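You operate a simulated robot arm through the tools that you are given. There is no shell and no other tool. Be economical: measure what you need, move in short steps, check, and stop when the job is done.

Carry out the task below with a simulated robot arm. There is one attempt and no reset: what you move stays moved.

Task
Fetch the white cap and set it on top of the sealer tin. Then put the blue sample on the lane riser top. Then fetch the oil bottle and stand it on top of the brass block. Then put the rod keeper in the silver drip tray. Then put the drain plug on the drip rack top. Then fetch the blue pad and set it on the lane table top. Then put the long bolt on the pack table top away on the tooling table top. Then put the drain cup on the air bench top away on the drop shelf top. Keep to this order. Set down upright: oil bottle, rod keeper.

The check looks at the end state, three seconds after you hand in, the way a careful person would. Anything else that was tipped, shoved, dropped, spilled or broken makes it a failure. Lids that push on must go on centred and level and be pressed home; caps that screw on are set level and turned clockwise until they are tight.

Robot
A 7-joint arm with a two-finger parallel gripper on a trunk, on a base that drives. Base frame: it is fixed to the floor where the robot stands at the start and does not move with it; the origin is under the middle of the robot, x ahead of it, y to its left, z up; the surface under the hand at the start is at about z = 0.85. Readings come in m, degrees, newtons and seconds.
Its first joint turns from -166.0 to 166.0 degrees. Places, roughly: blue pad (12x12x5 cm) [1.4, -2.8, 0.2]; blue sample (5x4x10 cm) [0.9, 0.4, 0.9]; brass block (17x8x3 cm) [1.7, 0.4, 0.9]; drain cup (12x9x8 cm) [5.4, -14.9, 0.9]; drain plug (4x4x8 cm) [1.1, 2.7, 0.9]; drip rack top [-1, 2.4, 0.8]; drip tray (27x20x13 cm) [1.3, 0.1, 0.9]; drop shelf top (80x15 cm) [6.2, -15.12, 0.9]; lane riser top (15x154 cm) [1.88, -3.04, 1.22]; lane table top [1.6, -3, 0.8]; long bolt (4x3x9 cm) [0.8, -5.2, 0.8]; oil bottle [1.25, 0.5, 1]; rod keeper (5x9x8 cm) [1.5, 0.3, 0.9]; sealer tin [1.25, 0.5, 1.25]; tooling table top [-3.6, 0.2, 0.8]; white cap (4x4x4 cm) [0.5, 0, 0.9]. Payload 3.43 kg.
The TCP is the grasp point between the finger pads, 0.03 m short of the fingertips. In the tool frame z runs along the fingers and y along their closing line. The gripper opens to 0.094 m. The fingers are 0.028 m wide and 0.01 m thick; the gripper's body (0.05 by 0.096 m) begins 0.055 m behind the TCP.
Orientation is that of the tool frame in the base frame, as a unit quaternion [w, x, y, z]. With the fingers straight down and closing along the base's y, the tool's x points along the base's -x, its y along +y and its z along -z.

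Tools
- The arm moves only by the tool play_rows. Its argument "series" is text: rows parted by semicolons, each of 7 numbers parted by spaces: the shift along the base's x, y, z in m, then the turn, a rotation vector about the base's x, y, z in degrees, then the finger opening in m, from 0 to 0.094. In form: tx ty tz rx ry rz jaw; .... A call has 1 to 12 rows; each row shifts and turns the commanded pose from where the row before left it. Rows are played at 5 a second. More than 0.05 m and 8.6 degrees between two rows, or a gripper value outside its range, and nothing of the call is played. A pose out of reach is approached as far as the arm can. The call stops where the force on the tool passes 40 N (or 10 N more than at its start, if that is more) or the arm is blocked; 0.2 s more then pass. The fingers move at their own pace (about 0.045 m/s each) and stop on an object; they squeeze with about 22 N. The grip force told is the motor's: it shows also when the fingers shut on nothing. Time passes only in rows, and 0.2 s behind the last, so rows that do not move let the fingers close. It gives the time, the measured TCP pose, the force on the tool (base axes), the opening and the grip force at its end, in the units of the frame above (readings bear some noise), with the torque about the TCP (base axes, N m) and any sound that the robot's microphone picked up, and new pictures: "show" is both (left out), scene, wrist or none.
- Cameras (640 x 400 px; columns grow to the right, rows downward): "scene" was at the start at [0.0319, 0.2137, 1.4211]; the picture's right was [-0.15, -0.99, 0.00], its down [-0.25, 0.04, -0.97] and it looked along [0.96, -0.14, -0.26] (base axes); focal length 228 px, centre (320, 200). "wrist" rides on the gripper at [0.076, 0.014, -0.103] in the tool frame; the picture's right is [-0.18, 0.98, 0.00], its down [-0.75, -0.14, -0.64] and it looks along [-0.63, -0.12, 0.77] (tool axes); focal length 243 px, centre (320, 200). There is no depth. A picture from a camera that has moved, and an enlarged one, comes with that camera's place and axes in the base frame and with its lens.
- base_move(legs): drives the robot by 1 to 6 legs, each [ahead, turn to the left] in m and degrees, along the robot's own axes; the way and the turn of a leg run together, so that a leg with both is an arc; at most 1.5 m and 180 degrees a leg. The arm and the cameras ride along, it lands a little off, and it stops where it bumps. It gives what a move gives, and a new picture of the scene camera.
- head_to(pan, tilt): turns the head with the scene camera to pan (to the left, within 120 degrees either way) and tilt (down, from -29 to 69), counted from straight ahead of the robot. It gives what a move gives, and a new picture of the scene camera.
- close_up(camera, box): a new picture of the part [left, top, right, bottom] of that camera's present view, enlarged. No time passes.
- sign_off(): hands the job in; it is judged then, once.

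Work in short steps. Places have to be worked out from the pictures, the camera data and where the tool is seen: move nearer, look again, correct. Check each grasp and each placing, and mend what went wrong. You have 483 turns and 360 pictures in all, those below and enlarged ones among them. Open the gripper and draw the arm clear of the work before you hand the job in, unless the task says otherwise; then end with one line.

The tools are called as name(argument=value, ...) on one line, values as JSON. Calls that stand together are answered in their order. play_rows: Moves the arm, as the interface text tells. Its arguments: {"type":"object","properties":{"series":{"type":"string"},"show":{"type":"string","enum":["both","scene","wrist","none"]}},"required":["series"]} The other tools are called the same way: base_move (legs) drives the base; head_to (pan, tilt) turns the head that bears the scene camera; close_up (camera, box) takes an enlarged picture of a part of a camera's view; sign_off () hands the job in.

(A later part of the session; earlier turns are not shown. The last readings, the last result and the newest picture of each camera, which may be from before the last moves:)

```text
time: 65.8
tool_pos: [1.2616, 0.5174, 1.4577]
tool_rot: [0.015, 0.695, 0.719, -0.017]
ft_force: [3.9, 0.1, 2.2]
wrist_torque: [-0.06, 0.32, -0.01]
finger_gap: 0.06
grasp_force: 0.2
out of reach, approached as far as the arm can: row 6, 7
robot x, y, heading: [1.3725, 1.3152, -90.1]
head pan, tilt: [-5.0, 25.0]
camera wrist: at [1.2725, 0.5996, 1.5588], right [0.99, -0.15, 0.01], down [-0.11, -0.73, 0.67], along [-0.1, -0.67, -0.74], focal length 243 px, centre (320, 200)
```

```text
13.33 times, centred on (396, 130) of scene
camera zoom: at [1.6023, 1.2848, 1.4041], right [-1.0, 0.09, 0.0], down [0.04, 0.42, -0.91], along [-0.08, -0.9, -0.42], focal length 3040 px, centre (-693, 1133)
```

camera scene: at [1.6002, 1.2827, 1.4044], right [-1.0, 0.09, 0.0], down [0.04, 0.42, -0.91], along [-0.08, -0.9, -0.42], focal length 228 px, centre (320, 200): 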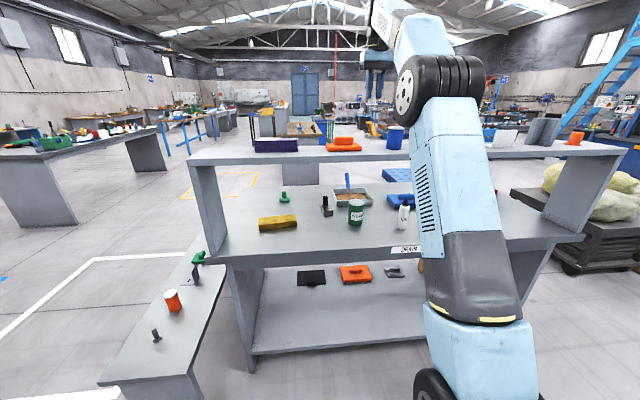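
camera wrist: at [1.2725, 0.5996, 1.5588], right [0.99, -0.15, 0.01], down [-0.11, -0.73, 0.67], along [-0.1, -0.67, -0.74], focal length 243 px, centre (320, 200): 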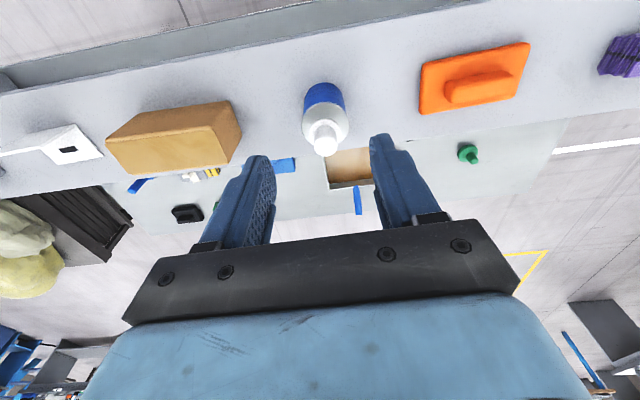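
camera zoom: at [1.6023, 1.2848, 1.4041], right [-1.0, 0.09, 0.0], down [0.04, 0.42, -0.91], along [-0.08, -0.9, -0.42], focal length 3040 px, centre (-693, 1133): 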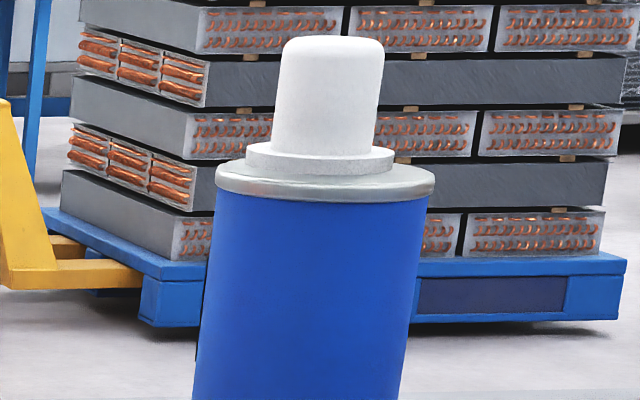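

Cap sits level and centred on the tin. Pull the arm back, then I'll drive round to the bench's other side for the remaining bench items.

play_rows(series="0 .04 0 0 0 0 .06;0 .04 0.01 0 0 0 .06;0 .04 .02 0 0 0 .06;0.03 .04 .02 0 0 0 .06;0.03 .02 0 0 0 0 .06", show="none")

base_move(legs=[[0, -45], [0, -30]])

```text
refused: row 4 steps farther than a row can; nothing moved
```

```text
time: 67.1
tool_pos: [1.1396, 0.5423, 1.4566]
tool_rot: [0.015, 0.746, 0.665, -0.015]
ft_force: [0.0, -0.4, -0.1]
wrist_torque: [-0.03, -0.04, 0.02]
finger_gap: 0.0599
grasp_force: 0.0
robot x, y, heading: [1.3872, 1.3123, -98.7]
head pan, tilt: [-5.0, 25.0]
stopped in leg 1: the robot was blocked; the commanded pose is now the measured one
camera scene: at [1.604, 1.2466, 1.4045], right [-0.97, 0.24, 0.0], down [0.1, 0.41, -0.91], along [-0.22, -0.88, -0.42], focal length 228 px, centre (320, 200)
```

scene: 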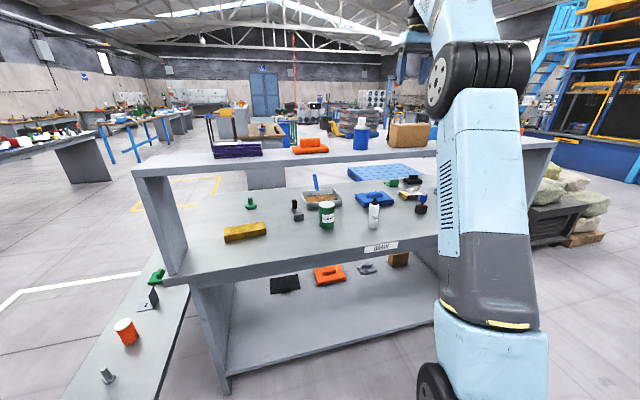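

The retract was refused (step too long), and the turn stopped early with nothing touched; the cap is still on the tin. Redo the retraction with shorter steps.

play_rows(series="0 .04 0 0 0 0 .06;0 .04 0.01 0 0 0 .06;0 .04 .02 0 0 0 .06;0.02 .04 .02 0 0 0 .06;0.03 .03 0 0 0 0 .06", show="wrist")

```text
time: 68.3
tool_pos: [1.1916, 0.731, 1.5051]
tool_rot: [0.014, 0.746, 0.665, -0.014]
ft_force: [-0.6, -0.3, -1.2]
wrist_torque: [0.05, -0.05, 0.03]
finger_gap: 0.0601
grasp_force: 0.0
robot x, y, heading: [1.3854, 1.3144, -98.9]
head pan, tilt: [-5.0, 25.0]
camera wrist: at [1.2139, 0.8096, 1.6044], right [0.96, -0.3, 0.01], down [-0.23, -0.71, 0.67], along [-0.19, -0.64, -0.74], focal length 243 px, centre (320, 200)
```

wrist: 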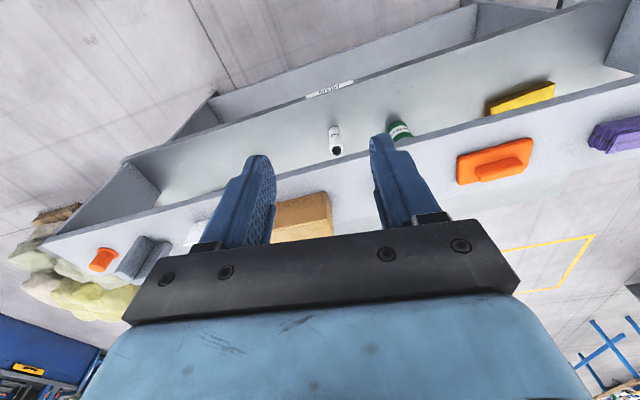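

Geometry is clear: bottle near (1.16, 0.45) under the riser's edge. I now turn toward -x to go around the bench end.

base_move(legs=[[0, -30], [0, -30], [0, -21]])

```text
time: 72.2
tool_pos: [0.7804, 1.1778, 1.5076]
tool_rot: [0.005, 0.977, 0.212, -0.02]
ft_force: [-0.4, -0.1, -0.2]
wrist_torque: [0.02, 0.03, 0.02]
finger_gap: 0.0598
grasp_force: 0.0
robot x, y, heading: [1.4059, 1.2508, -159.8]
head pan, tilt: [-5.0, 25.0]
stopped in leg 3: the robot was blocked; the commanded pose is now the measured one
camera scene: at [1.4539, 1.0252, 1.4044], right [-0.27, 0.96, 0.0], down [0.41, 0.11, -0.91], along [-0.87, -0.24, -0.42], focal length 228 px, centre (320, 200)
```

scene: 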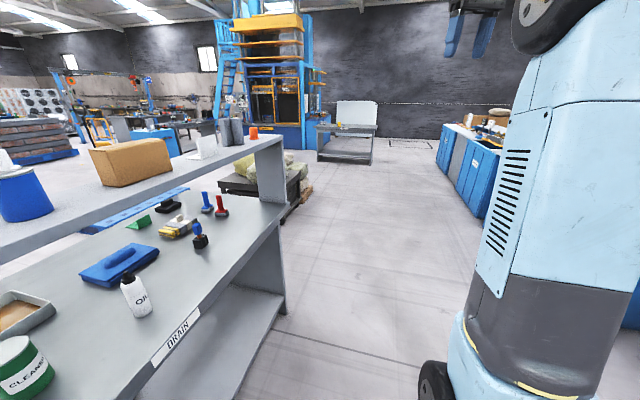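

Continue: finish the turn, then drive along the bench to its end.

base_move(legs=[[0, -20], [1.4, 0]])

base_move(legs=[[0, 30], [0, 30], [0, 30]])

```text
time: 80.5
tool_pos: [-0.6217, 1.387, 1.5056]
tool_rot: [0.003, 0.999, 0.039, -0.021]
ft_force: [-0.1, -0.4, 0.4]
wrist_torque: [0.0, 0.03, -0.01]
finger_gap: 0.0599
grasp_force: 0.1
robot x, y, heading: [-0.0082, 1.2376, -179.5]
head pan, tilt: [-5.0, 25.0]
camera scene: at [-0.0405, 1.0111, 1.4044], right [0.08, 1.0, 0.0], down [0.42, -0.03, -0.91], along [-0.9, 0.07, -0.42], focal length 228 px, centre (320, 200)
```

scene: 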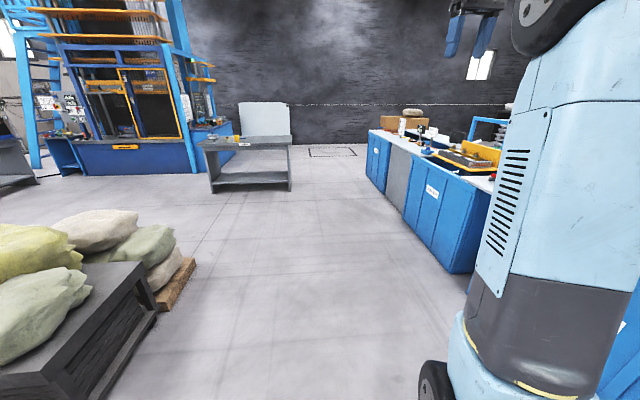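

```text
time: 84.4
tool_pos: [-0.4508, 0.782, 1.5065]
tool_rot: [0.013, 0.848, 0.529, -0.018]
ft_force: [-0.6, 0.9, 1.5]
wrist_torque: [-0.03, -0.05, 0.01]
finger_gap: 0.0602
grasp_force: 0.1
robot x, y, heading: [-0.0693, 1.2649, -118.2]
head pan, tilt: [-5.0, 25.0]
stopped in leg 2: the robot was blocked; the commanded pose is now the measured one
camera scene: at [0.1142, 1.133, 1.4045], right [-0.84, 0.55, 0.0], down [0.23, 0.35, -0.91], along [-0.5, -0.76, -0.42], focal length 228 px, centre (320, 200)
```

scene: 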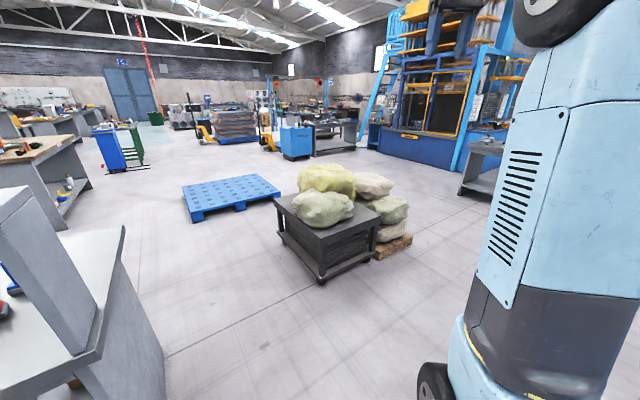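

Finish the turn and drive between the pallet and the bench end.

base_move(legs=[[0, 28.5]])

```text
time: 86.3
tool_pos: [-0.1701, 0.6577, 1.5068]
tool_rot: [0.015, 0.691, 0.722, -0.014]
ft_force: [-0.3, -0.4, 0.5]
wrist_torque: [0.04, 0.0, -0.03]
finger_gap: 0.0602
grasp_force: 0.1
robot x, y, heading: [-0.1002, 1.2653, -90.0]
head pan, tilt: [-5.0, 25.0]
camera scene: at [0.1241, 1.2348, 1.4045], right [-1.0, 0.09, 0.0], down [0.04, 0.42, -0.91], along [-0.08, -0.9, -0.42], focal length 228 px, centre (320, 200)
```

scene: 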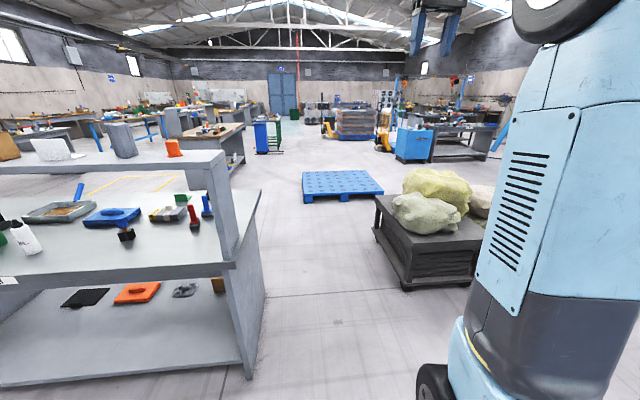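

Path is clear; go ahead 1.9 m in two legs.

base_move(legs=[[1.0, 0], [0.95, 0]])

base_move(legs=[[0, 30], [0, 30], [0, 30]])

```text
time: 96.2
tool_pos: [-0.1719, -1.2961, 1.5085]
tool_rot: [0.016, 0.692, 0.722, -0.014]
ft_force: [-0.1, 0.6, 0.4]
wrist_torque: [-0.02, 0.03, 0.02]
finger_gap: 0.0599
grasp_force: 0.1
robot x, y, heading: [-0.0974, -0.6842, -89.9]
head pan, tilt: [-5.0, 25.0]
camera scene: at [0.124, -0.718, 1.4044], right [-1.0, 0.09, 0.0], down [0.04, 0.42, -0.91], along [-0.08, -0.9, -0.42], focal length 228 px, centre (320, 200)
```

scene: 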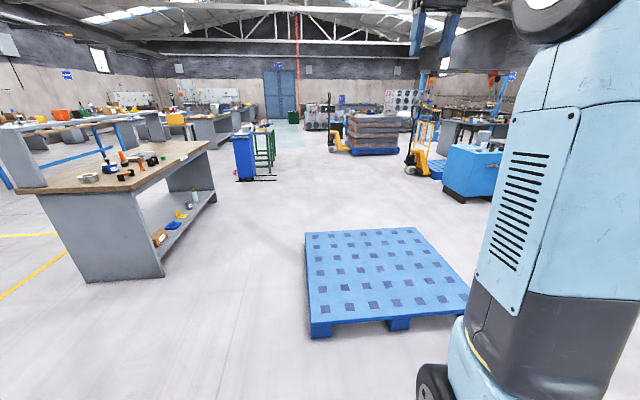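

```text
time: 100.0
tool_pos: [0.3895, -1.0606, 1.509]
tool_rot: [0.021, 0.245, 0.969, -0.004]
ft_force: [-0.6, -0.9, 0.2]
wrist_torque: [0.0, -0.03, 0.02]
finger_gap: 0.0596
grasp_force: 0.1
robot x, y, heading: [-0.1362, -0.7445, -28.8]
head pan, tilt: [-5.0, 25.0]
stopped in leg 2: the robot was blocked; the commanded pose is now the measured one
camera scene: at [0.0025, -0.5616, 1.4045], right [-0.56, -0.83, 0.0], down [-0.35, 0.24, -0.91], along [0.75, -0.51, -0.42], focal length 228 px, centre (320, 200)
```

scene: 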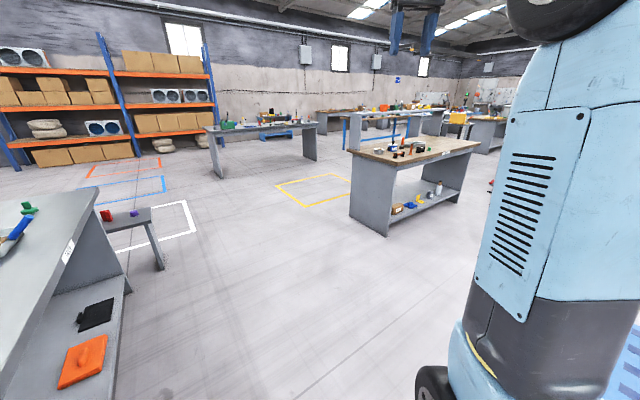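

Turns appear to be cut at about 60° per call, so I'll keep to that. Finish to heading 0 and drive along the bench to x ≈ 0.87.

base_move(legs=[[0, 29], [1.0, 0]])

base_move(legs=[[0, 45]])

base_move(legs=[[0, 45]])

```text
time: 106.8
tool_pos: [1.4769, -0.774, 1.5094]
tool_rot: [0.021, -0.003, 1.0, 0.001]
ft_force: [0.5, 0.0, -0.2]
wrist_torque: [0.01, 0.03, 0.0]
finger_gap: 0.0601
grasp_force: 0.0
robot x, y, heading: [0.8661, -0.7468, -0.3]
head pan, tilt: [-5.0, 25.0]
camera scene: at [0.8998, -0.5172, 1.4044], right [-0.09, -1.0, 0.0], down [-0.42, 0.04, -0.91], along [0.9, -0.08, -0.42], focal length 228 px, centre (320, 200)
```

scene: 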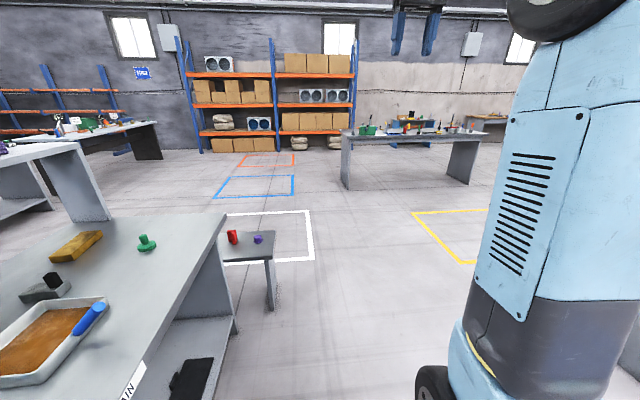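

```text
time: 109.6
tool_pos: [1.3172, -0.333, 1.5093]
tool_rot: [0.018, -0.387, 0.922, 0.008]
ft_force: [0.2, 0.3, -0.4]
wrist_torque: [0.01, -0.03, 0.0]
finger_gap: 0.0601
grasp_force: 0.0
robot x, y, heading: [0.9008, -0.7799, 44.6]
head pan, tilt: [-5.0, 25.0]
camera scene: at [0.7639, -0.5951, 1.4044], right [0.64, -0.77, 0.0], down [-0.32, -0.27, -0.91], along [0.7, 0.58, -0.42], focal length 228 px, centre (320, 200)
```

scene: 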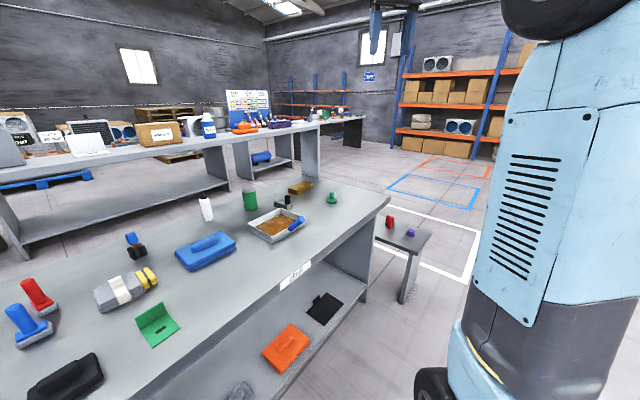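

```text
time: 112.2
tool_pos: [0.8829, -0.1671, 1.5094]
tool_rot: [-0.015, 0.709, -0.705, -0.015]
ft_force: [0.0, -0.6, 0.3]
wrist_torque: [-0.03, -0.05, 0.0]
finger_gap: 0.0599
grasp_force: 0.0
robot x, y, heading: [0.9483, -0.7774, 89.1]
head pan, tilt: [-5.0, 25.0]
camera scene: at [0.7248, -0.741, 1.4044], right [0.99, -0.1, 0.0], down [-0.04, -0.42, -0.91], along [0.09, 0.9, -0.42], focal length 228 px, centre (320, 200)
```

scene: 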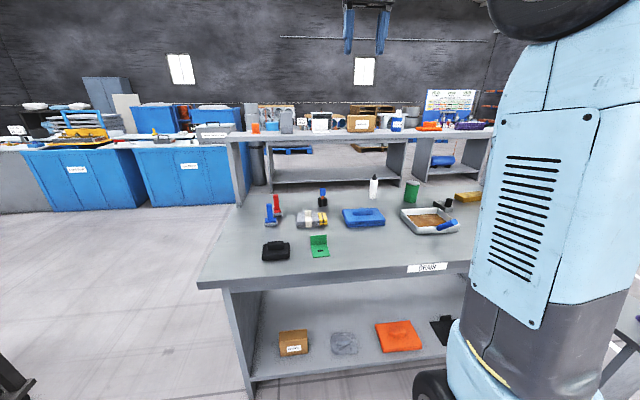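

Sample at about (0.85, 0.38). I drive up to the bench edge, leaving a few centimetres.

base_move(legs=[[0.25, 0]])

close_up(camera="scene", box=[220, 120, 460, 270])

close_up(camera="wrist", box=[0, 0, 640, 400])

```text
time: 114.1
tool_pos: [0.8877, 0.0798, 1.5109]
tool_rot: [-0.015, 0.707, -0.707, -0.015]
ft_force: [-0.7, 0.3, 0.8]
wrist_torque: [0.05, 0.0, -0.02]
finger_gap: 0.0598
grasp_force: 0.0
robot x, y, heading: [0.9539, -0.5323, 88.9]
head pan, tilt: [-5.0, 25.0]
camera scene: at [0.7293, -0.492, 1.4044], right [0.99, -0.11, 0.0], down [-0.05, -0.42, -0.91], along [0.1, 0.9, -0.42], focal length 228 px, centre (320, 200)
```

scene: 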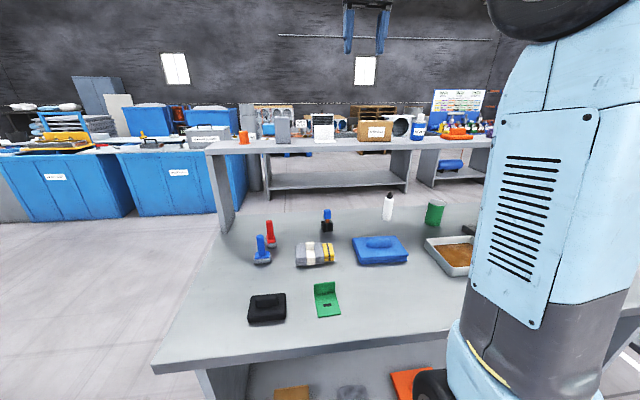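

```text
2.67 times, centred on (340, 195) of scene
camera zoom: at [0.7293, -0.492, 1.4044], right [0.99, -0.11, 0.0], down [-0.05, -0.42, -0.91], along [0.1, 0.9, -0.42], focal length 608 px, centre (267, 213)
```

zoom: 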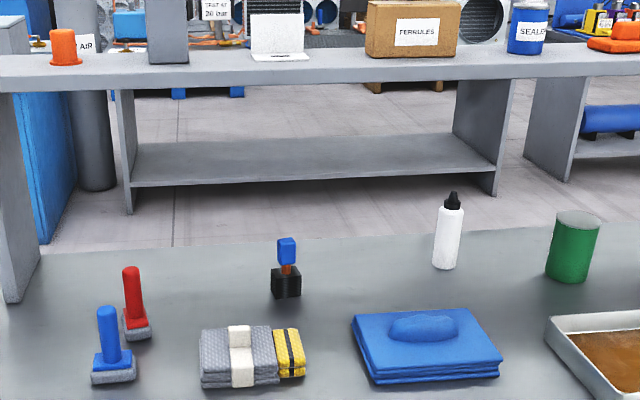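

```text
1.00 times, centred on (320, 200) of wrist (not enlarged: the box is as wide or as high as the picture)
camera zoom: at [0.8747, 0.0006, 1.6098], right [-0.98, 0.18, 0.01], down [0.14, 0.73, 0.67], along [0.12, 0.66, -0.74], focal length 243 px, centre (320, 200)
```

zoom: 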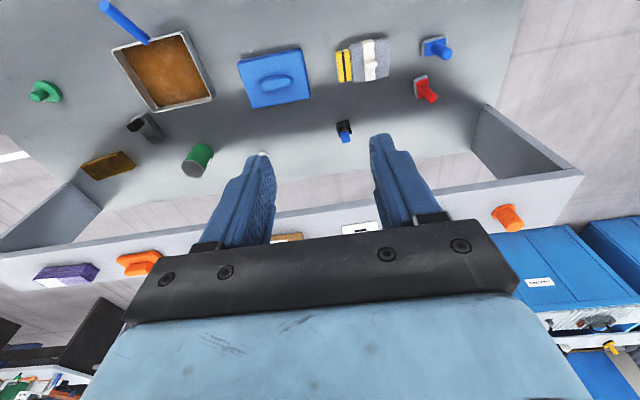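

Sample at about (0.862, 0.362), just in front of the riser edge (y ≈ 0.39). I'll come in with the tool tilted 25° so the hand stays clear of the riser.

play_rows(series="-.0026 .019 -.041 2.6 0 0 .08;-.0026 .019 -.041 2.6 0 0 .08;-.0026 .019 -.041 2.6 0 0 .08;-.0026 .019 -.041 2.6 0 0 .08;-.0026 .019 -.041 2.6 0 0 .08;-.0026 .019 -.041 2.6 0 0 .08;-.0026 .019 -.041 2.6 0 0 .08;-.0026 .019 -.041 2.6 0 0 .08;-.0026 .019 -.041 2.6 0 0 .08;-.0026 .019 -.041 2.6 0 0 .08", show="wrist")

close_up(camera="wrist", box=[240, 60, 400, 160])

```text
time: 116.3
tool_pos: [0.8626, 0.2702, 1.1003]
tool_rot: [-0.172, 0.687, -0.684, -0.175]
ft_force: [-0.4, -0.4, -0.1]
wrist_torque: [0.03, 0.03, 0.02]
finger_gap: 0.0799
grasp_force: 0.0
robot x, y, heading: [0.9557, -0.5293, 88.8]
head pan, tilt: [-5.0, 25.0]
camera wrist: at [0.8481, 0.154, 1.154], right [-0.98, 0.16, 0.09], down [0.14, 0.36, 0.92], along [0.11, 0.92, -0.37], focal length 243 px, centre (320, 200)
```

wrist: 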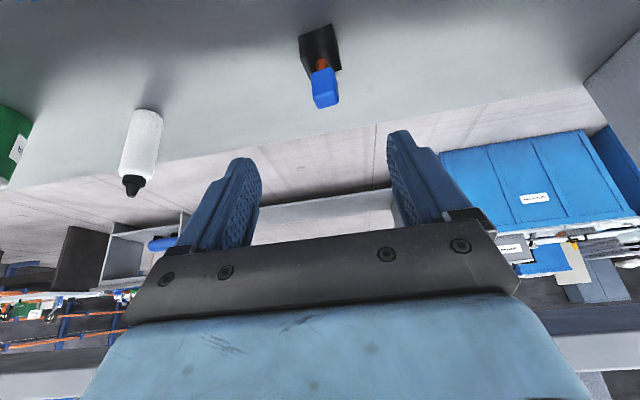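

```text
4.00 times, centred on (320, 110) of wrist
camera zoom: at [0.8481, 0.154, 1.154], right [-0.98, 0.16, 0.09], down [0.14, 0.36, 0.92], along [0.11, 0.92, -0.37], focal length 970 px, centre (320, 560)
```

zoom: 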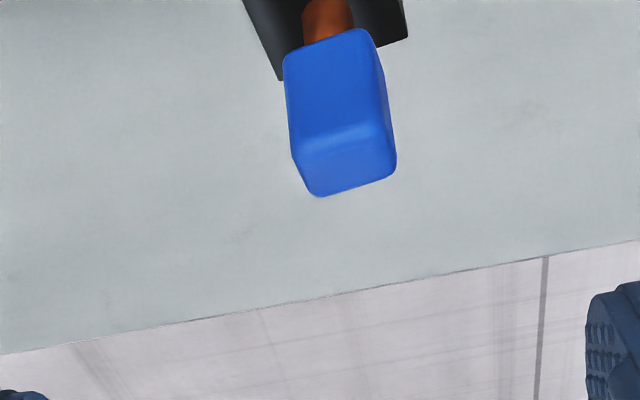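

Sample refined to (0.855, 0.357), yawed about +8°. I align yaw and approach along the tool axis in two stages.

play_rows(series="-.003 .013 -.042 0 0 4 .094;-.003 .013 -.042 0 0 4 .094;-.0025 .013 -.041 0 0 0 .094;0 0 0 0 0 0 .094", show="wrist")

close_up(camera="scene", box=[260, 160, 420, 260])

```text
time: 117.3
tool_pos: [0.8541, 0.3093, 0.9741]
tool_rot: [-0.16, 0.732, -0.635, -0.186]
ft_force: [0.2, -0.9, 0.0]
wrist_torque: [-0.01, 0.0, 0.02]
finger_gap: 0.0938
grasp_force: 0.0
robot x, y, heading: [0.9579, -0.5288, 88.5]
head pan, tilt: [-5.0, 25.0]
camera wrist: at [0.8567, 0.1933, 1.0288], right [-1.0, 0.02, 0.09], down [0.09, 0.37, 0.92], along [-0.01, 0.93, -0.37], focal length 243 px, centre (320, 200)
```

wrist: 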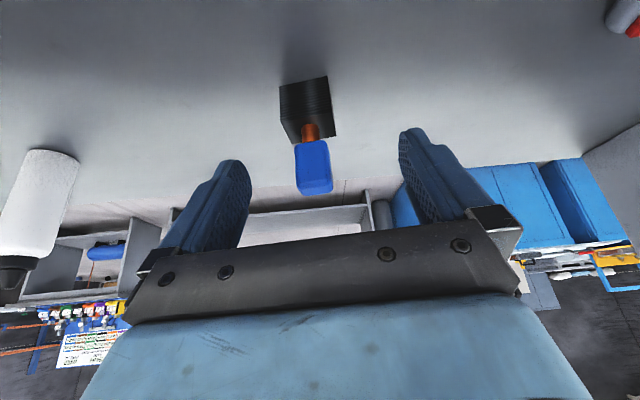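

```text
4.00 times, centred on (340, 210) of scene
camera zoom: at [0.7294, -0.4917, 1.4044], right [0.99, -0.11, 0.0], down [-0.05, -0.42, -0.91], along [0.1, 0.9, -0.42], focal length 912 px, centre (240, 160)
```

zoom: 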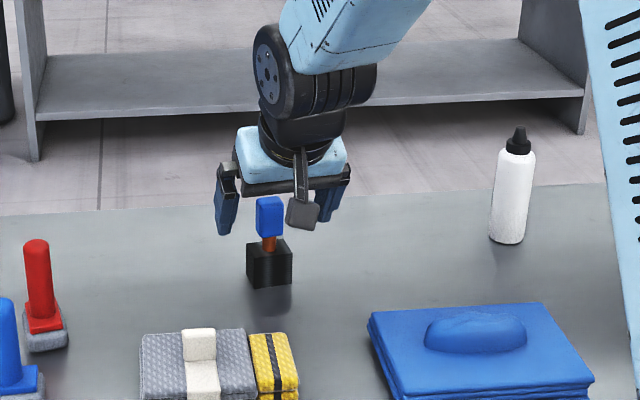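

Centre refined to (0.856, 0.367). Advance to the grasp point and close.

play_rows(series=".001 .019 -.029 0 0 0 .094;.001 .019 -.029 0 0 0 .094;0 .019 -.027 0 0 0 .094;0 0 0 0 0 0 .094", show="wrist")

close_up(camera="scene", box=[280, 180, 380, 242])

```text
time: 118.3
tool_pos: [0.8556, 0.3658, 0.8911]
tool_rot: [-0.162, 0.732, -0.635, -0.187]
ft_force: [0.7, -5.3, 19.3]
wrist_torque: [0.15, 0.05, 0.0]
finger_gap: 0.0941
grasp_force: 0.1
robot x, y, heading: [0.9582, -0.5281, 88.4]
head pan, tilt: [-5.0, 25.0]
camera wrist: at [0.858, 0.2495, 0.9452], right [-1.0, 0.02, 0.09], down [0.09, 0.37, 0.92], along [-0.01, 0.93, -0.37], focal length 243 px, centre (320, 200)
```

wrist: 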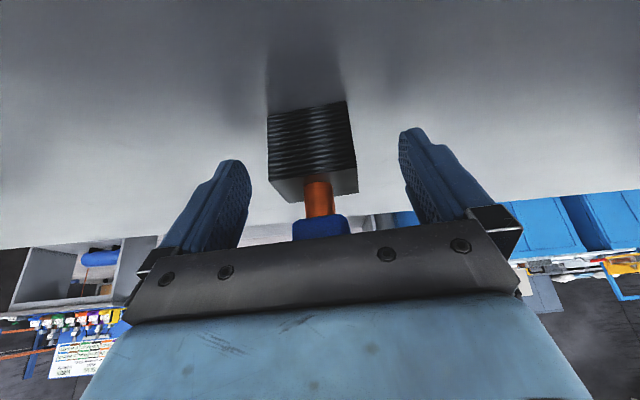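

```text
6.40 times, centred on (330, 211) of scene
camera zoom: at [0.7294, -0.4929, 1.4045], right [0.99, -0.11, 0.0], down [-0.05, -0.42, -0.91], along [0.1, 0.9, -0.42], focal length 1459 px, centre (256, 130)
```

zoom: 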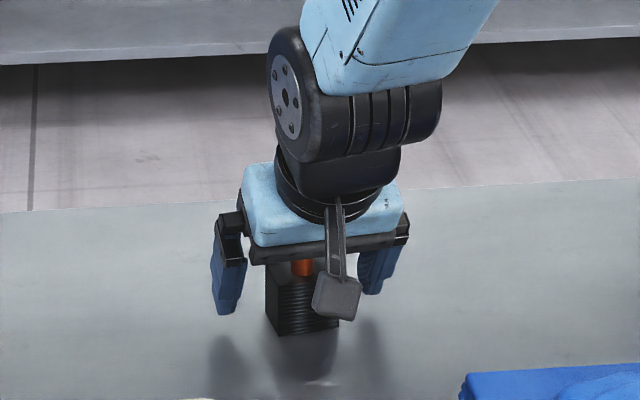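

The palm just touches the sample's head (19 N). Back off 6 mm along the axis and close on the base block.

play_rows(series="0 -.003 .006 0 0 0 .094;0 0 0 0 0 0 .07;0 0 0 0 0 0 .05;0 0 0 0 0 0 .02;0 0 0 0 0 0 .02;0 0 0 0 0 0 .02", show="wrist")

```text
time: 119.7
tool_pos: [0.8561, 0.3618, 0.8961]
tool_rot: [-0.16, 0.732, -0.635, -0.186]
ft_force: [0.1, 0.3, 0.0]
wrist_torque: [0.02, 0.01, 0.02]
finger_gap: 0.0478
grasp_force: 22.2
robot x, y, heading: [0.9572, -0.5287, 88.8]
head pan, tilt: [-5.0, 25.0]
camera wrist: at [0.8581, 0.2466, 0.9496], right [-1.0, 0.02, 0.09], down [0.09, 0.37, 0.92], along [-0.01, 0.93, -0.37], focal length 243 px, centre (320, 200)
```

wrist: 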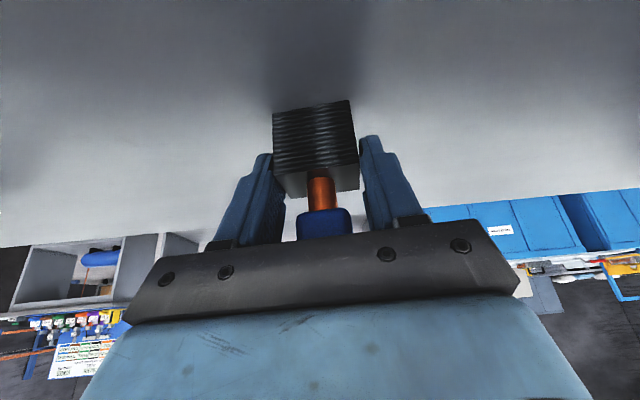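

Gripped at 47.8 mm. Lift up and back, away from the riser.

play_rows(series="0 -.01 .02 0 0 0 .02;0 -.025 .04 0 0 0 .02;0 -.025 .04 0 0 0 .02;0 -.025 .04 0 0 0 .02;0 -.025 .042 0 0 0 .02;0 -.02 .045 0 0 0 .02;0 -.02 .045 0 0 0 .02;0 -.02 .045 0 0 0 .02;0 -.02 .045 0 0 0 .02;0 -.02 .045 0 0 0 .02;0 -.02 .045 0 0 0 .02;0 -.02 .045 0 0 0 .02", show="wrist")

```text
time: 122.3
tool_pos: [0.8567, 0.1144, 1.3945]
tool_rot: [-0.16, 0.732, -0.635, -0.185]
ft_force: [0.4, 0.2, -2.6]
wrist_torque: [-0.01, 0.03, 0.0]
finger_gap: 0.0479
grasp_force: 22.0
robot x, y, heading: [0.956, -0.5288, 88.6]
head pan, tilt: [-5.0, 25.0]
camera wrist: at [0.8587, -0.0018, 1.4486], right [-1.0, 0.02, 0.09], down [0.09, 0.37, 0.92], along [-0.01, 0.93, -0.38], focal length 243 px, centre (320, 200)
```

wrist: 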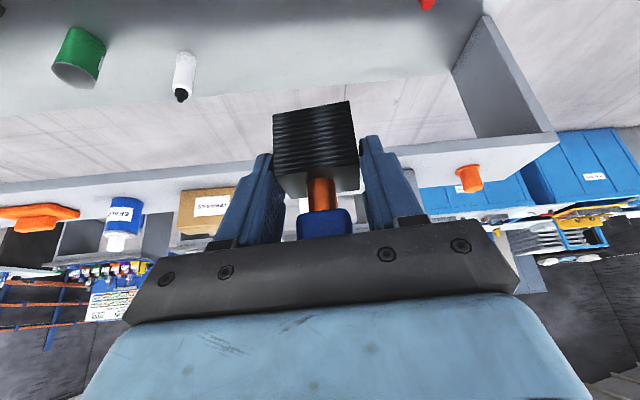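

Next, drive to the +y end of the lane riser: back off, turn to about -45°, and go toward (1.88, -1.75).

base_move(legs=[[-0.3, 0], [0, -55]])

base_move(legs=[[0, -55]])

base_move(legs=[[0, -25]])

```text
time: 127.1
tool_pos: [1.4204, -0.3776, 1.395]
tool_rot: [0.228, -0.359, 0.901, 0.092]
ft_force: [-0.2, 1.1, -2.7]
wrist_torque: [0.03, 0.04, 0.02]
finger_gap: 0.0477
grasp_force: 22.3
robot x, y, heading: [0.918, -0.7847, 34.2]
head pan, tilt: [-5.0, 25.0]
camera scene: at [0.8194, -0.5781, 1.4044], right [0.49, -0.87, 0.0], down [-0.37, -0.21, -0.91], along [0.79, 0.44, -0.42], focal length 228 px, centre (320, 200)
```

scene: 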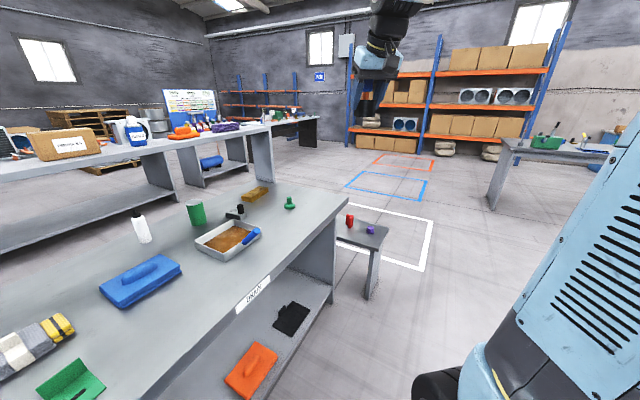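

```text
time: 130.4
tool_pos: [1.5411, -0.9539, 1.3954]
tool_rot: [0.244, 0.092, 0.965, -0.022]
ft_force: [1.4, 1.2, -1.6]
wrist_torque: [-0.07, 0.04, -0.01]
finger_gap: 0.0438
grasp_force: 21.9
robot x, y, heading: [0.9376, -0.7276, -21.5]
head pan, tilt: [-5.0, 25.0]
stopped in leg 1: the robot was blocked; the commanded pose is now the measured one
camera scene: at [1.0513, -0.5293, 1.4044], right [-0.45, -0.9, 0.0], down [-0.38, 0.19, -0.91], along [0.81, -0.4, -0.42], focal length 228 px, centre (320, 200)
```

scene: 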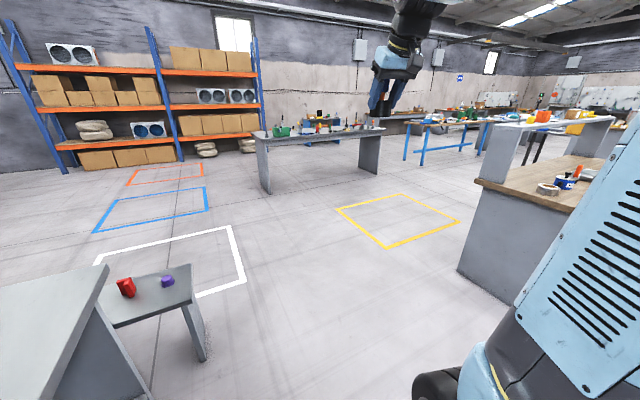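

```text
time: 132.3
tool_pos: [1.3927, -1.1861, 1.3962]
tool_rot: [0.234, 0.298, 0.923, -0.075]
ft_force: [-0.2, -0.6, -0.7]
wrist_torque: [0.04, 0.04, -0.01]
finger_gap: 0.0437
grasp_force: 21.6
robot x, y, heading: [0.961, -0.7123, -46.1]
head pan, tilt: [-5.0, 25.0]
camera scene: at [1.1436, -0.5783, 1.4044], right [-0.78, -0.62, 0.0], down [-0.26, 0.33, -0.91], along [0.57, -0.71, -0.42], focal length 228 px, centre (320, 200)
```

scene: 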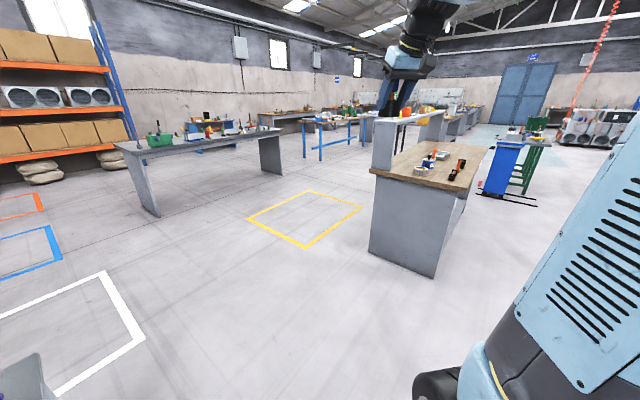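

The finger gap shrank from 47.8 to 43.7 mm; I check the sample in the wrist camera.

close_up(camera="wrist", box=[160, 60, 480, 260])

close_up(camera="scene", box=[300, 60, 500, 185])

```text
2.00 times, centred on (320, 160) of wrist
camera zoom: at [1.306, -1.1066, 1.4495], right [0.7, 0.7, 0.09], down [0.21, -0.32, 0.92], along [0.68, -0.63, -0.38], focal length 485 px, centre (320, 280)
```

zoom: 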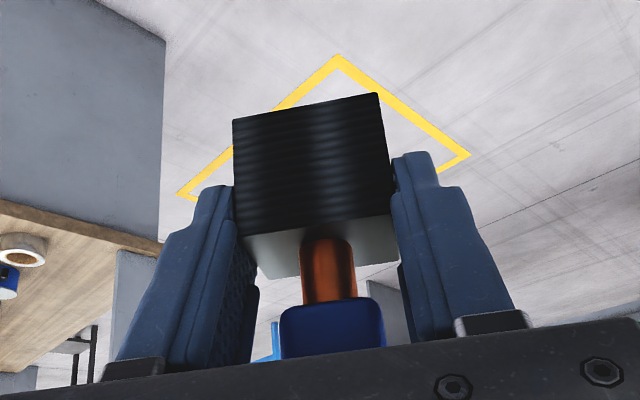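

```text
3.20 times, centred on (400, 122) of scene
camera zoom: at [1.1436, -0.5783, 1.4044], right [-0.78, -0.62, 0.0], down [-0.26, 0.33, -0.91], along [0.57, -0.71, -0.42], focal length 730 px, centre (64, 448)
```

zoom: 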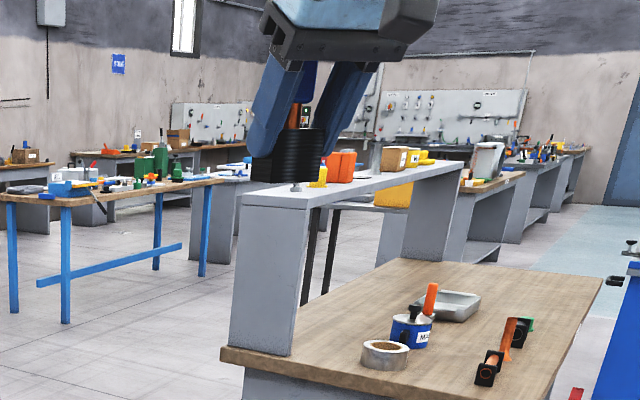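

Sample just squared itself in the jaws. The riser has items; I drive closer and look.

base_move(legs=[[1.15, 0]])

base_move(legs=[[0, -44]])

```text
time: 138.2
tool_pos: [2.1741, -2.0265, 1.3962]
tool_rot: [0.232, 0.302, 0.921, -0.076]
ft_force: [0.1, -0.1, -1.9]
wrist_torque: [0.01, 0.02, 0.02]
finger_gap: 0.0437
grasp_force: 21.7
robot x, y, heading: [1.7449, -1.5472, -46.9]
head pan, tilt: [-5.0, 25.0]
camera scene: at [1.9319, -1.4162, 1.4044], right [-0.79, -0.61, 0.0], down [-0.26, 0.33, -0.91], along [0.56, -0.71, -0.42], focal length 228 px, centre (320, 200)
```

scene: 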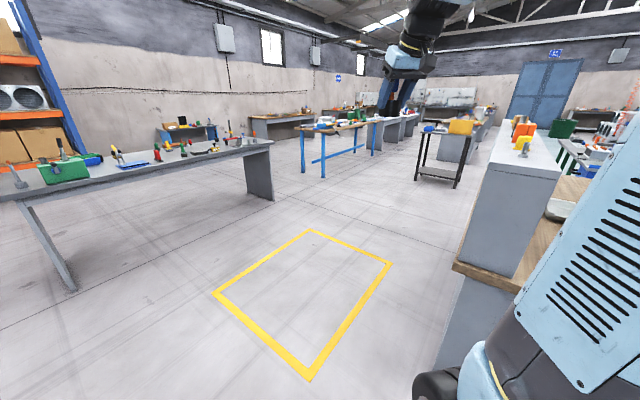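

```text
time: 140.9
tool_pos: [1.7123, -2.1892, 1.3941]
tool_rot: [0.186, 0.631, 0.737, -0.158]
ft_force: [0.3, -0.7, -1.5]
wrist_torque: [-0.01, 0.02, -0.03]
finger_gap: 0.0435
grasp_force: 22.2
robot x, y, heading: [1.7954, -1.5458, -91.2]
head pan, tilt: [-5.0, 25.0]
camera scene: at [2.0179, -1.5858, 1.4045], right [-0.99, 0.11, 0.0], down [0.05, 0.42, -0.91], along [-0.1, -0.9, -0.42], focal length 228 px, centre (320, 200)
```

scene: 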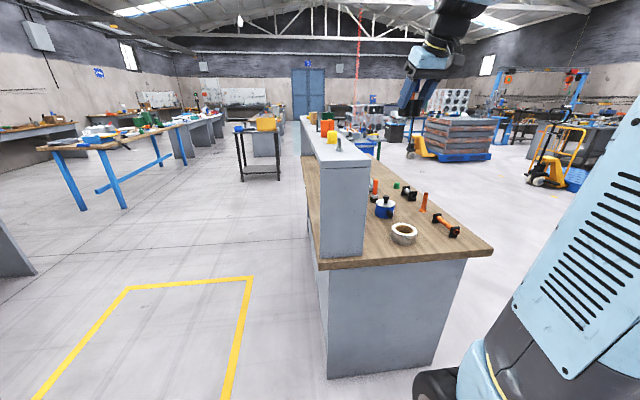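

close_up(camera="scene", box=[280, 100, 400, 175])

close_up(camera="wrist", box=[0, 0, 640, 400])

```text
5.33 times, centred on (340, 138) of scene
camera zoom: at [2.0179, -1.5858, 1.4045], right [-0.99, 0.11, 0.0], down [0.05, 0.42, -0.91], along [-0.1, -0.9, -0.42], focal length 1216 px, centre (213, 533)
```

zoom: 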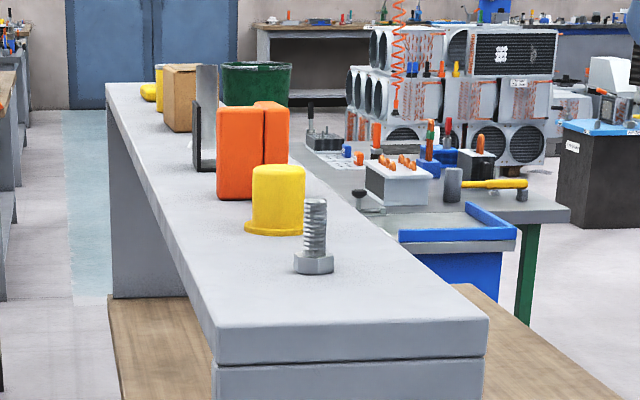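

```text
1.00 times, centred on (320, 200) of wrist (not enlarged: the box is as wide or as high as the picture)
camera zoom: at [1.7071, -2.0722, 1.4501], right [1.0, -0.01, 0.09], down [-0.09, -0.38, 0.92], along [0.03, -0.93, -0.38], focal length 243 px, centre (320, 200)
```

zoom: 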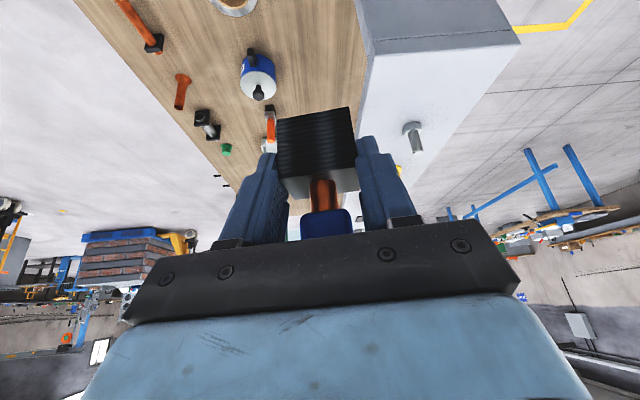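

Riser end edge at y = -2.25, x 1.78–1.94; a bolt stands at (1.867, -2.37). I'll place the sample at about (1.84, -2.30), first hovering to check.

play_rows(series=".0325 -.026 -.0185 0 0 0 .02;.0325 -.026 -.0185 0 0 0 .02;.0325 -.026 -.0185 0 0 0 .02;.0325 -.026 -.0185 0 0 0 .02;0 0 0 0 0 0 .02", show="both")

close_up(camera="scene", box=[280, 100, 400, 175])

```text
time: 142.1
tool_pos: [1.84, -2.2931, 1.3214]
tool_rot: [0.186, 0.631, 0.736, -0.159]
ft_force: [-0.8, 0.5, -2.2]
wrist_torque: [0.03, 0.0, -0.03]
finger_gap: 0.0434
grasp_force: 22.3
robot x, y, heading: [1.7928, -1.5489, -91.0]
head pan, tilt: [-5.0, 25.0]
camera scene: at [2.0179, -1.5853, 1.4044], right [-0.99, 0.11, 0.0], down [0.05, 0.42, -0.91], along [-0.1, -0.9, -0.42], focal length 228 px, centre (320, 200)
camera wrist: at [1.8371, -2.1764, 1.3764], right [1.0, -0.01, 0.09], down [-0.09, -0.38, 0.92], along [0.03, -0.93, -0.38], focal length 243 px, centre (320, 200)
```

scene: 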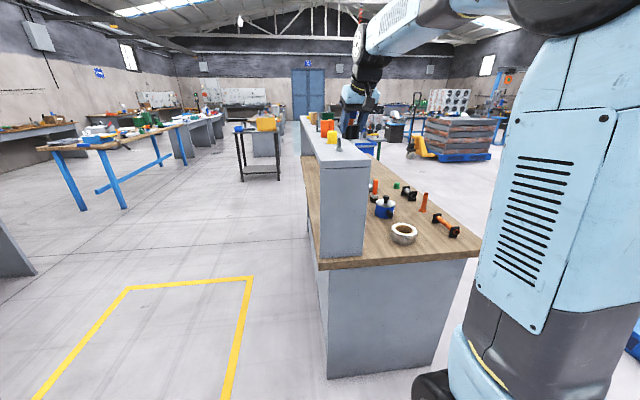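
wrist: 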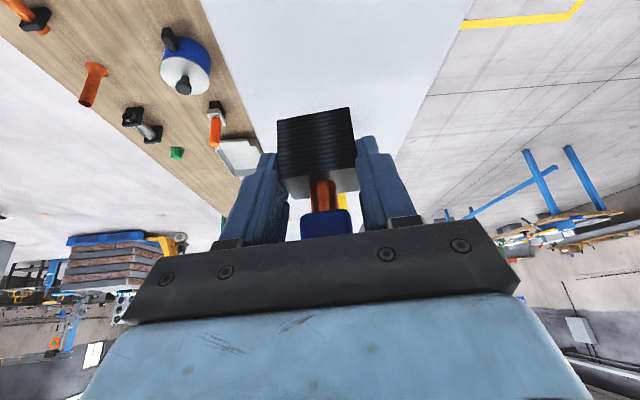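

```text
5.33 times, centred on (340, 138) of scene
camera zoom: at [2.0179, -1.5853, 1.4044], right [-0.99, 0.11, 0.0], down [0.05, 0.42, -0.91], along [-0.1, -0.9, -0.42], focal length 1216 px, centre (213, 533)
```

zoom: 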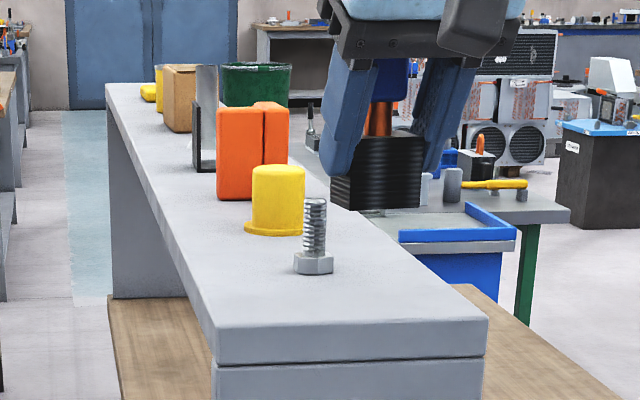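

Geometry agrees; the landing spot is free with a margin to the bolt and edges. Lower until contact.

play_rows(series="0 0 -.025 0 0 0 .02;0 0 -.02 0 0 0 .02;0 0 -.004 0 0 0 .02;0 0 -.003 0 0 0 .02;0 0 0 0 0 0 .02", show="wrist")

close_up(camera="scene", box=[300, 120, 396, 180])

```text
time: 143.3
tool_pos: [1.8414, -2.2934, 1.2715]
tool_rot: [0.187, 0.63, 0.737, -0.159]
ft_force: [0.7, -0.8, -1.7]
wrist_torque: [0.04, 0.04, -0.02]
finger_gap: 0.0437
grasp_force: 22.0
robot x, y, heading: [1.7895, -1.5481, -91.2]
head pan, tilt: [-5.0, 25.0]
camera wrist: at [1.8376, -2.1759, 1.3247], right [1.0, -0.01, 0.09], down [-0.09, -0.38, 0.92], along [0.03, -0.93, -0.38], focal length 243 px, centre (320, 200)
```

wrist: 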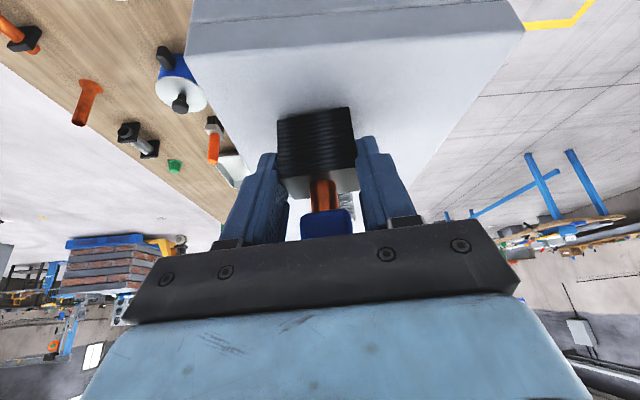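

```text
6.67 times, centred on (348, 150) of scene
camera zoom: at [2.018, -1.5852, 1.4044], right [-0.99, 0.11, 0.0], down [0.05, 0.42, -0.91], along [-0.1, -0.9, -0.42], focal length 1520 px, centre (133, 533)
```

zoom: 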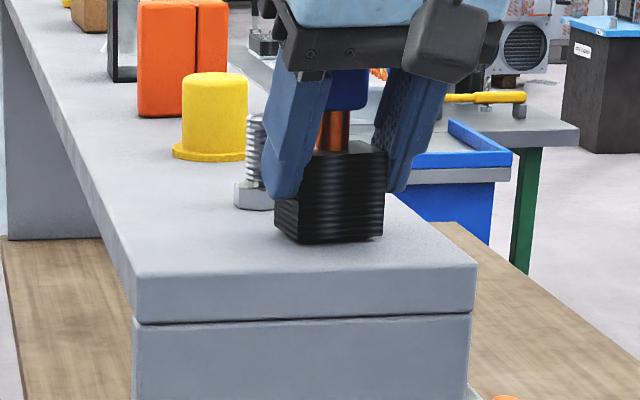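

Very close to the surface; lower gently to contact and release, withdrawing along the tool axis.

play_rows(series="0 0 -.003 0 0 0 .02;0 0 -.003 0 0 0 .02;0 0 -.002 0 0 0 .02;0 0 -.001 0 0 0 .02", show="none")

```text
time: 144.3
tool_pos: [1.841, -2.2916, 1.2604]
tool_rot: [0.185, 0.631, 0.737, -0.158]
ft_force: [0.3, 2.2, 4.1]
wrist_torque: [0.11, 0.01, -0.02]
finger_gap: 0.0439
grasp_force: 22.5
robot x, y, heading: [1.791, -1.5483, -91.3]
head pan, tilt: [-5.0, 25.0]
```

Contact is starting (net ~6 N). Check levelness before release.

close_up(camera="scene", box=[324, 140, 372, 170])

play_rows(series="0 0 -.001 0 0 0 .02;0 0 0 0 0 0 .044;0 0 0 0 0 0 .05;0 0 0 0 0 0 .056;0 0 0 0 0 0 .06;0 .012 .022 0 0 0 .06;0 .02 .036 0 0 0 .06;0 .02 .036 0 0 0 .06;0 .02 .036 0 0 0 .06", show="wrist")

close_up(camera="scene", box=[300, 120, 396, 180])

```text
13.33 times, centred on (348, 155) of scene
camera zoom: at [2.018, -1.5847, 1.4044], right [-0.99, 0.11, 0.0], down [0.05, 0.42, -0.91], along [-0.1, -0.9, -0.42], focal length 3040 px, centre (-53, 800)
```

zoom: 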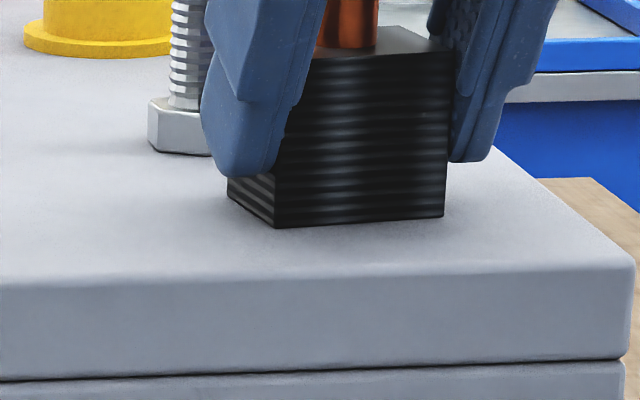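

```text
time: 146.3
tool_pos: [1.8404, -2.2212, 1.3894]
tool_rot: [0.186, 0.631, 0.737, -0.158]
ft_force: [0.3, 0.2, 0.0]
wrist_torque: [0.02, -0.02, -0.01]
finger_gap: 0.0598
grasp_force: 0.0
robot x, y, heading: [1.7917, -1.5482, -91.2]
head pan, tilt: [-5.0, 25.0]
camera wrist: at [1.8373, -2.1039, 1.4444], right [1.0, -0.01, 0.09], down [-0.09, -0.38, 0.92], along [0.03, -0.93, -0.38], focal length 243 px, centre (320, 200)
```

wrist: 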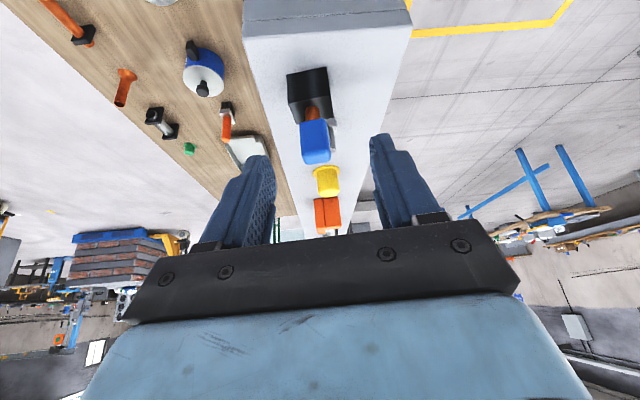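

```text
6.67 times, centred on (348, 150) of scene
camera zoom: at [2.018, -1.5855, 1.4044], right [-0.99, 0.11, 0.0], down [0.05, 0.42, -0.91], along [-0.1, -0.9, -0.42], focal length 1520 px, centre (133, 533)
```

zoom: 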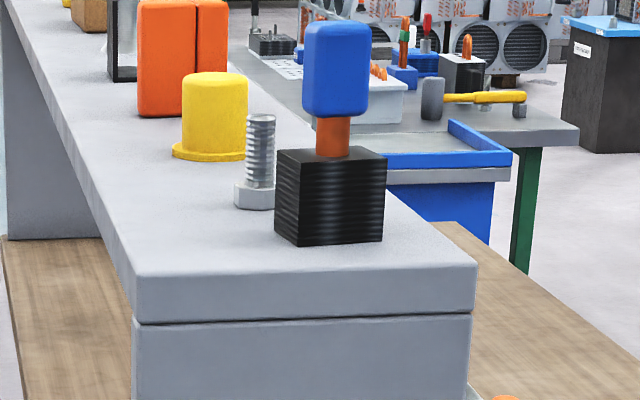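

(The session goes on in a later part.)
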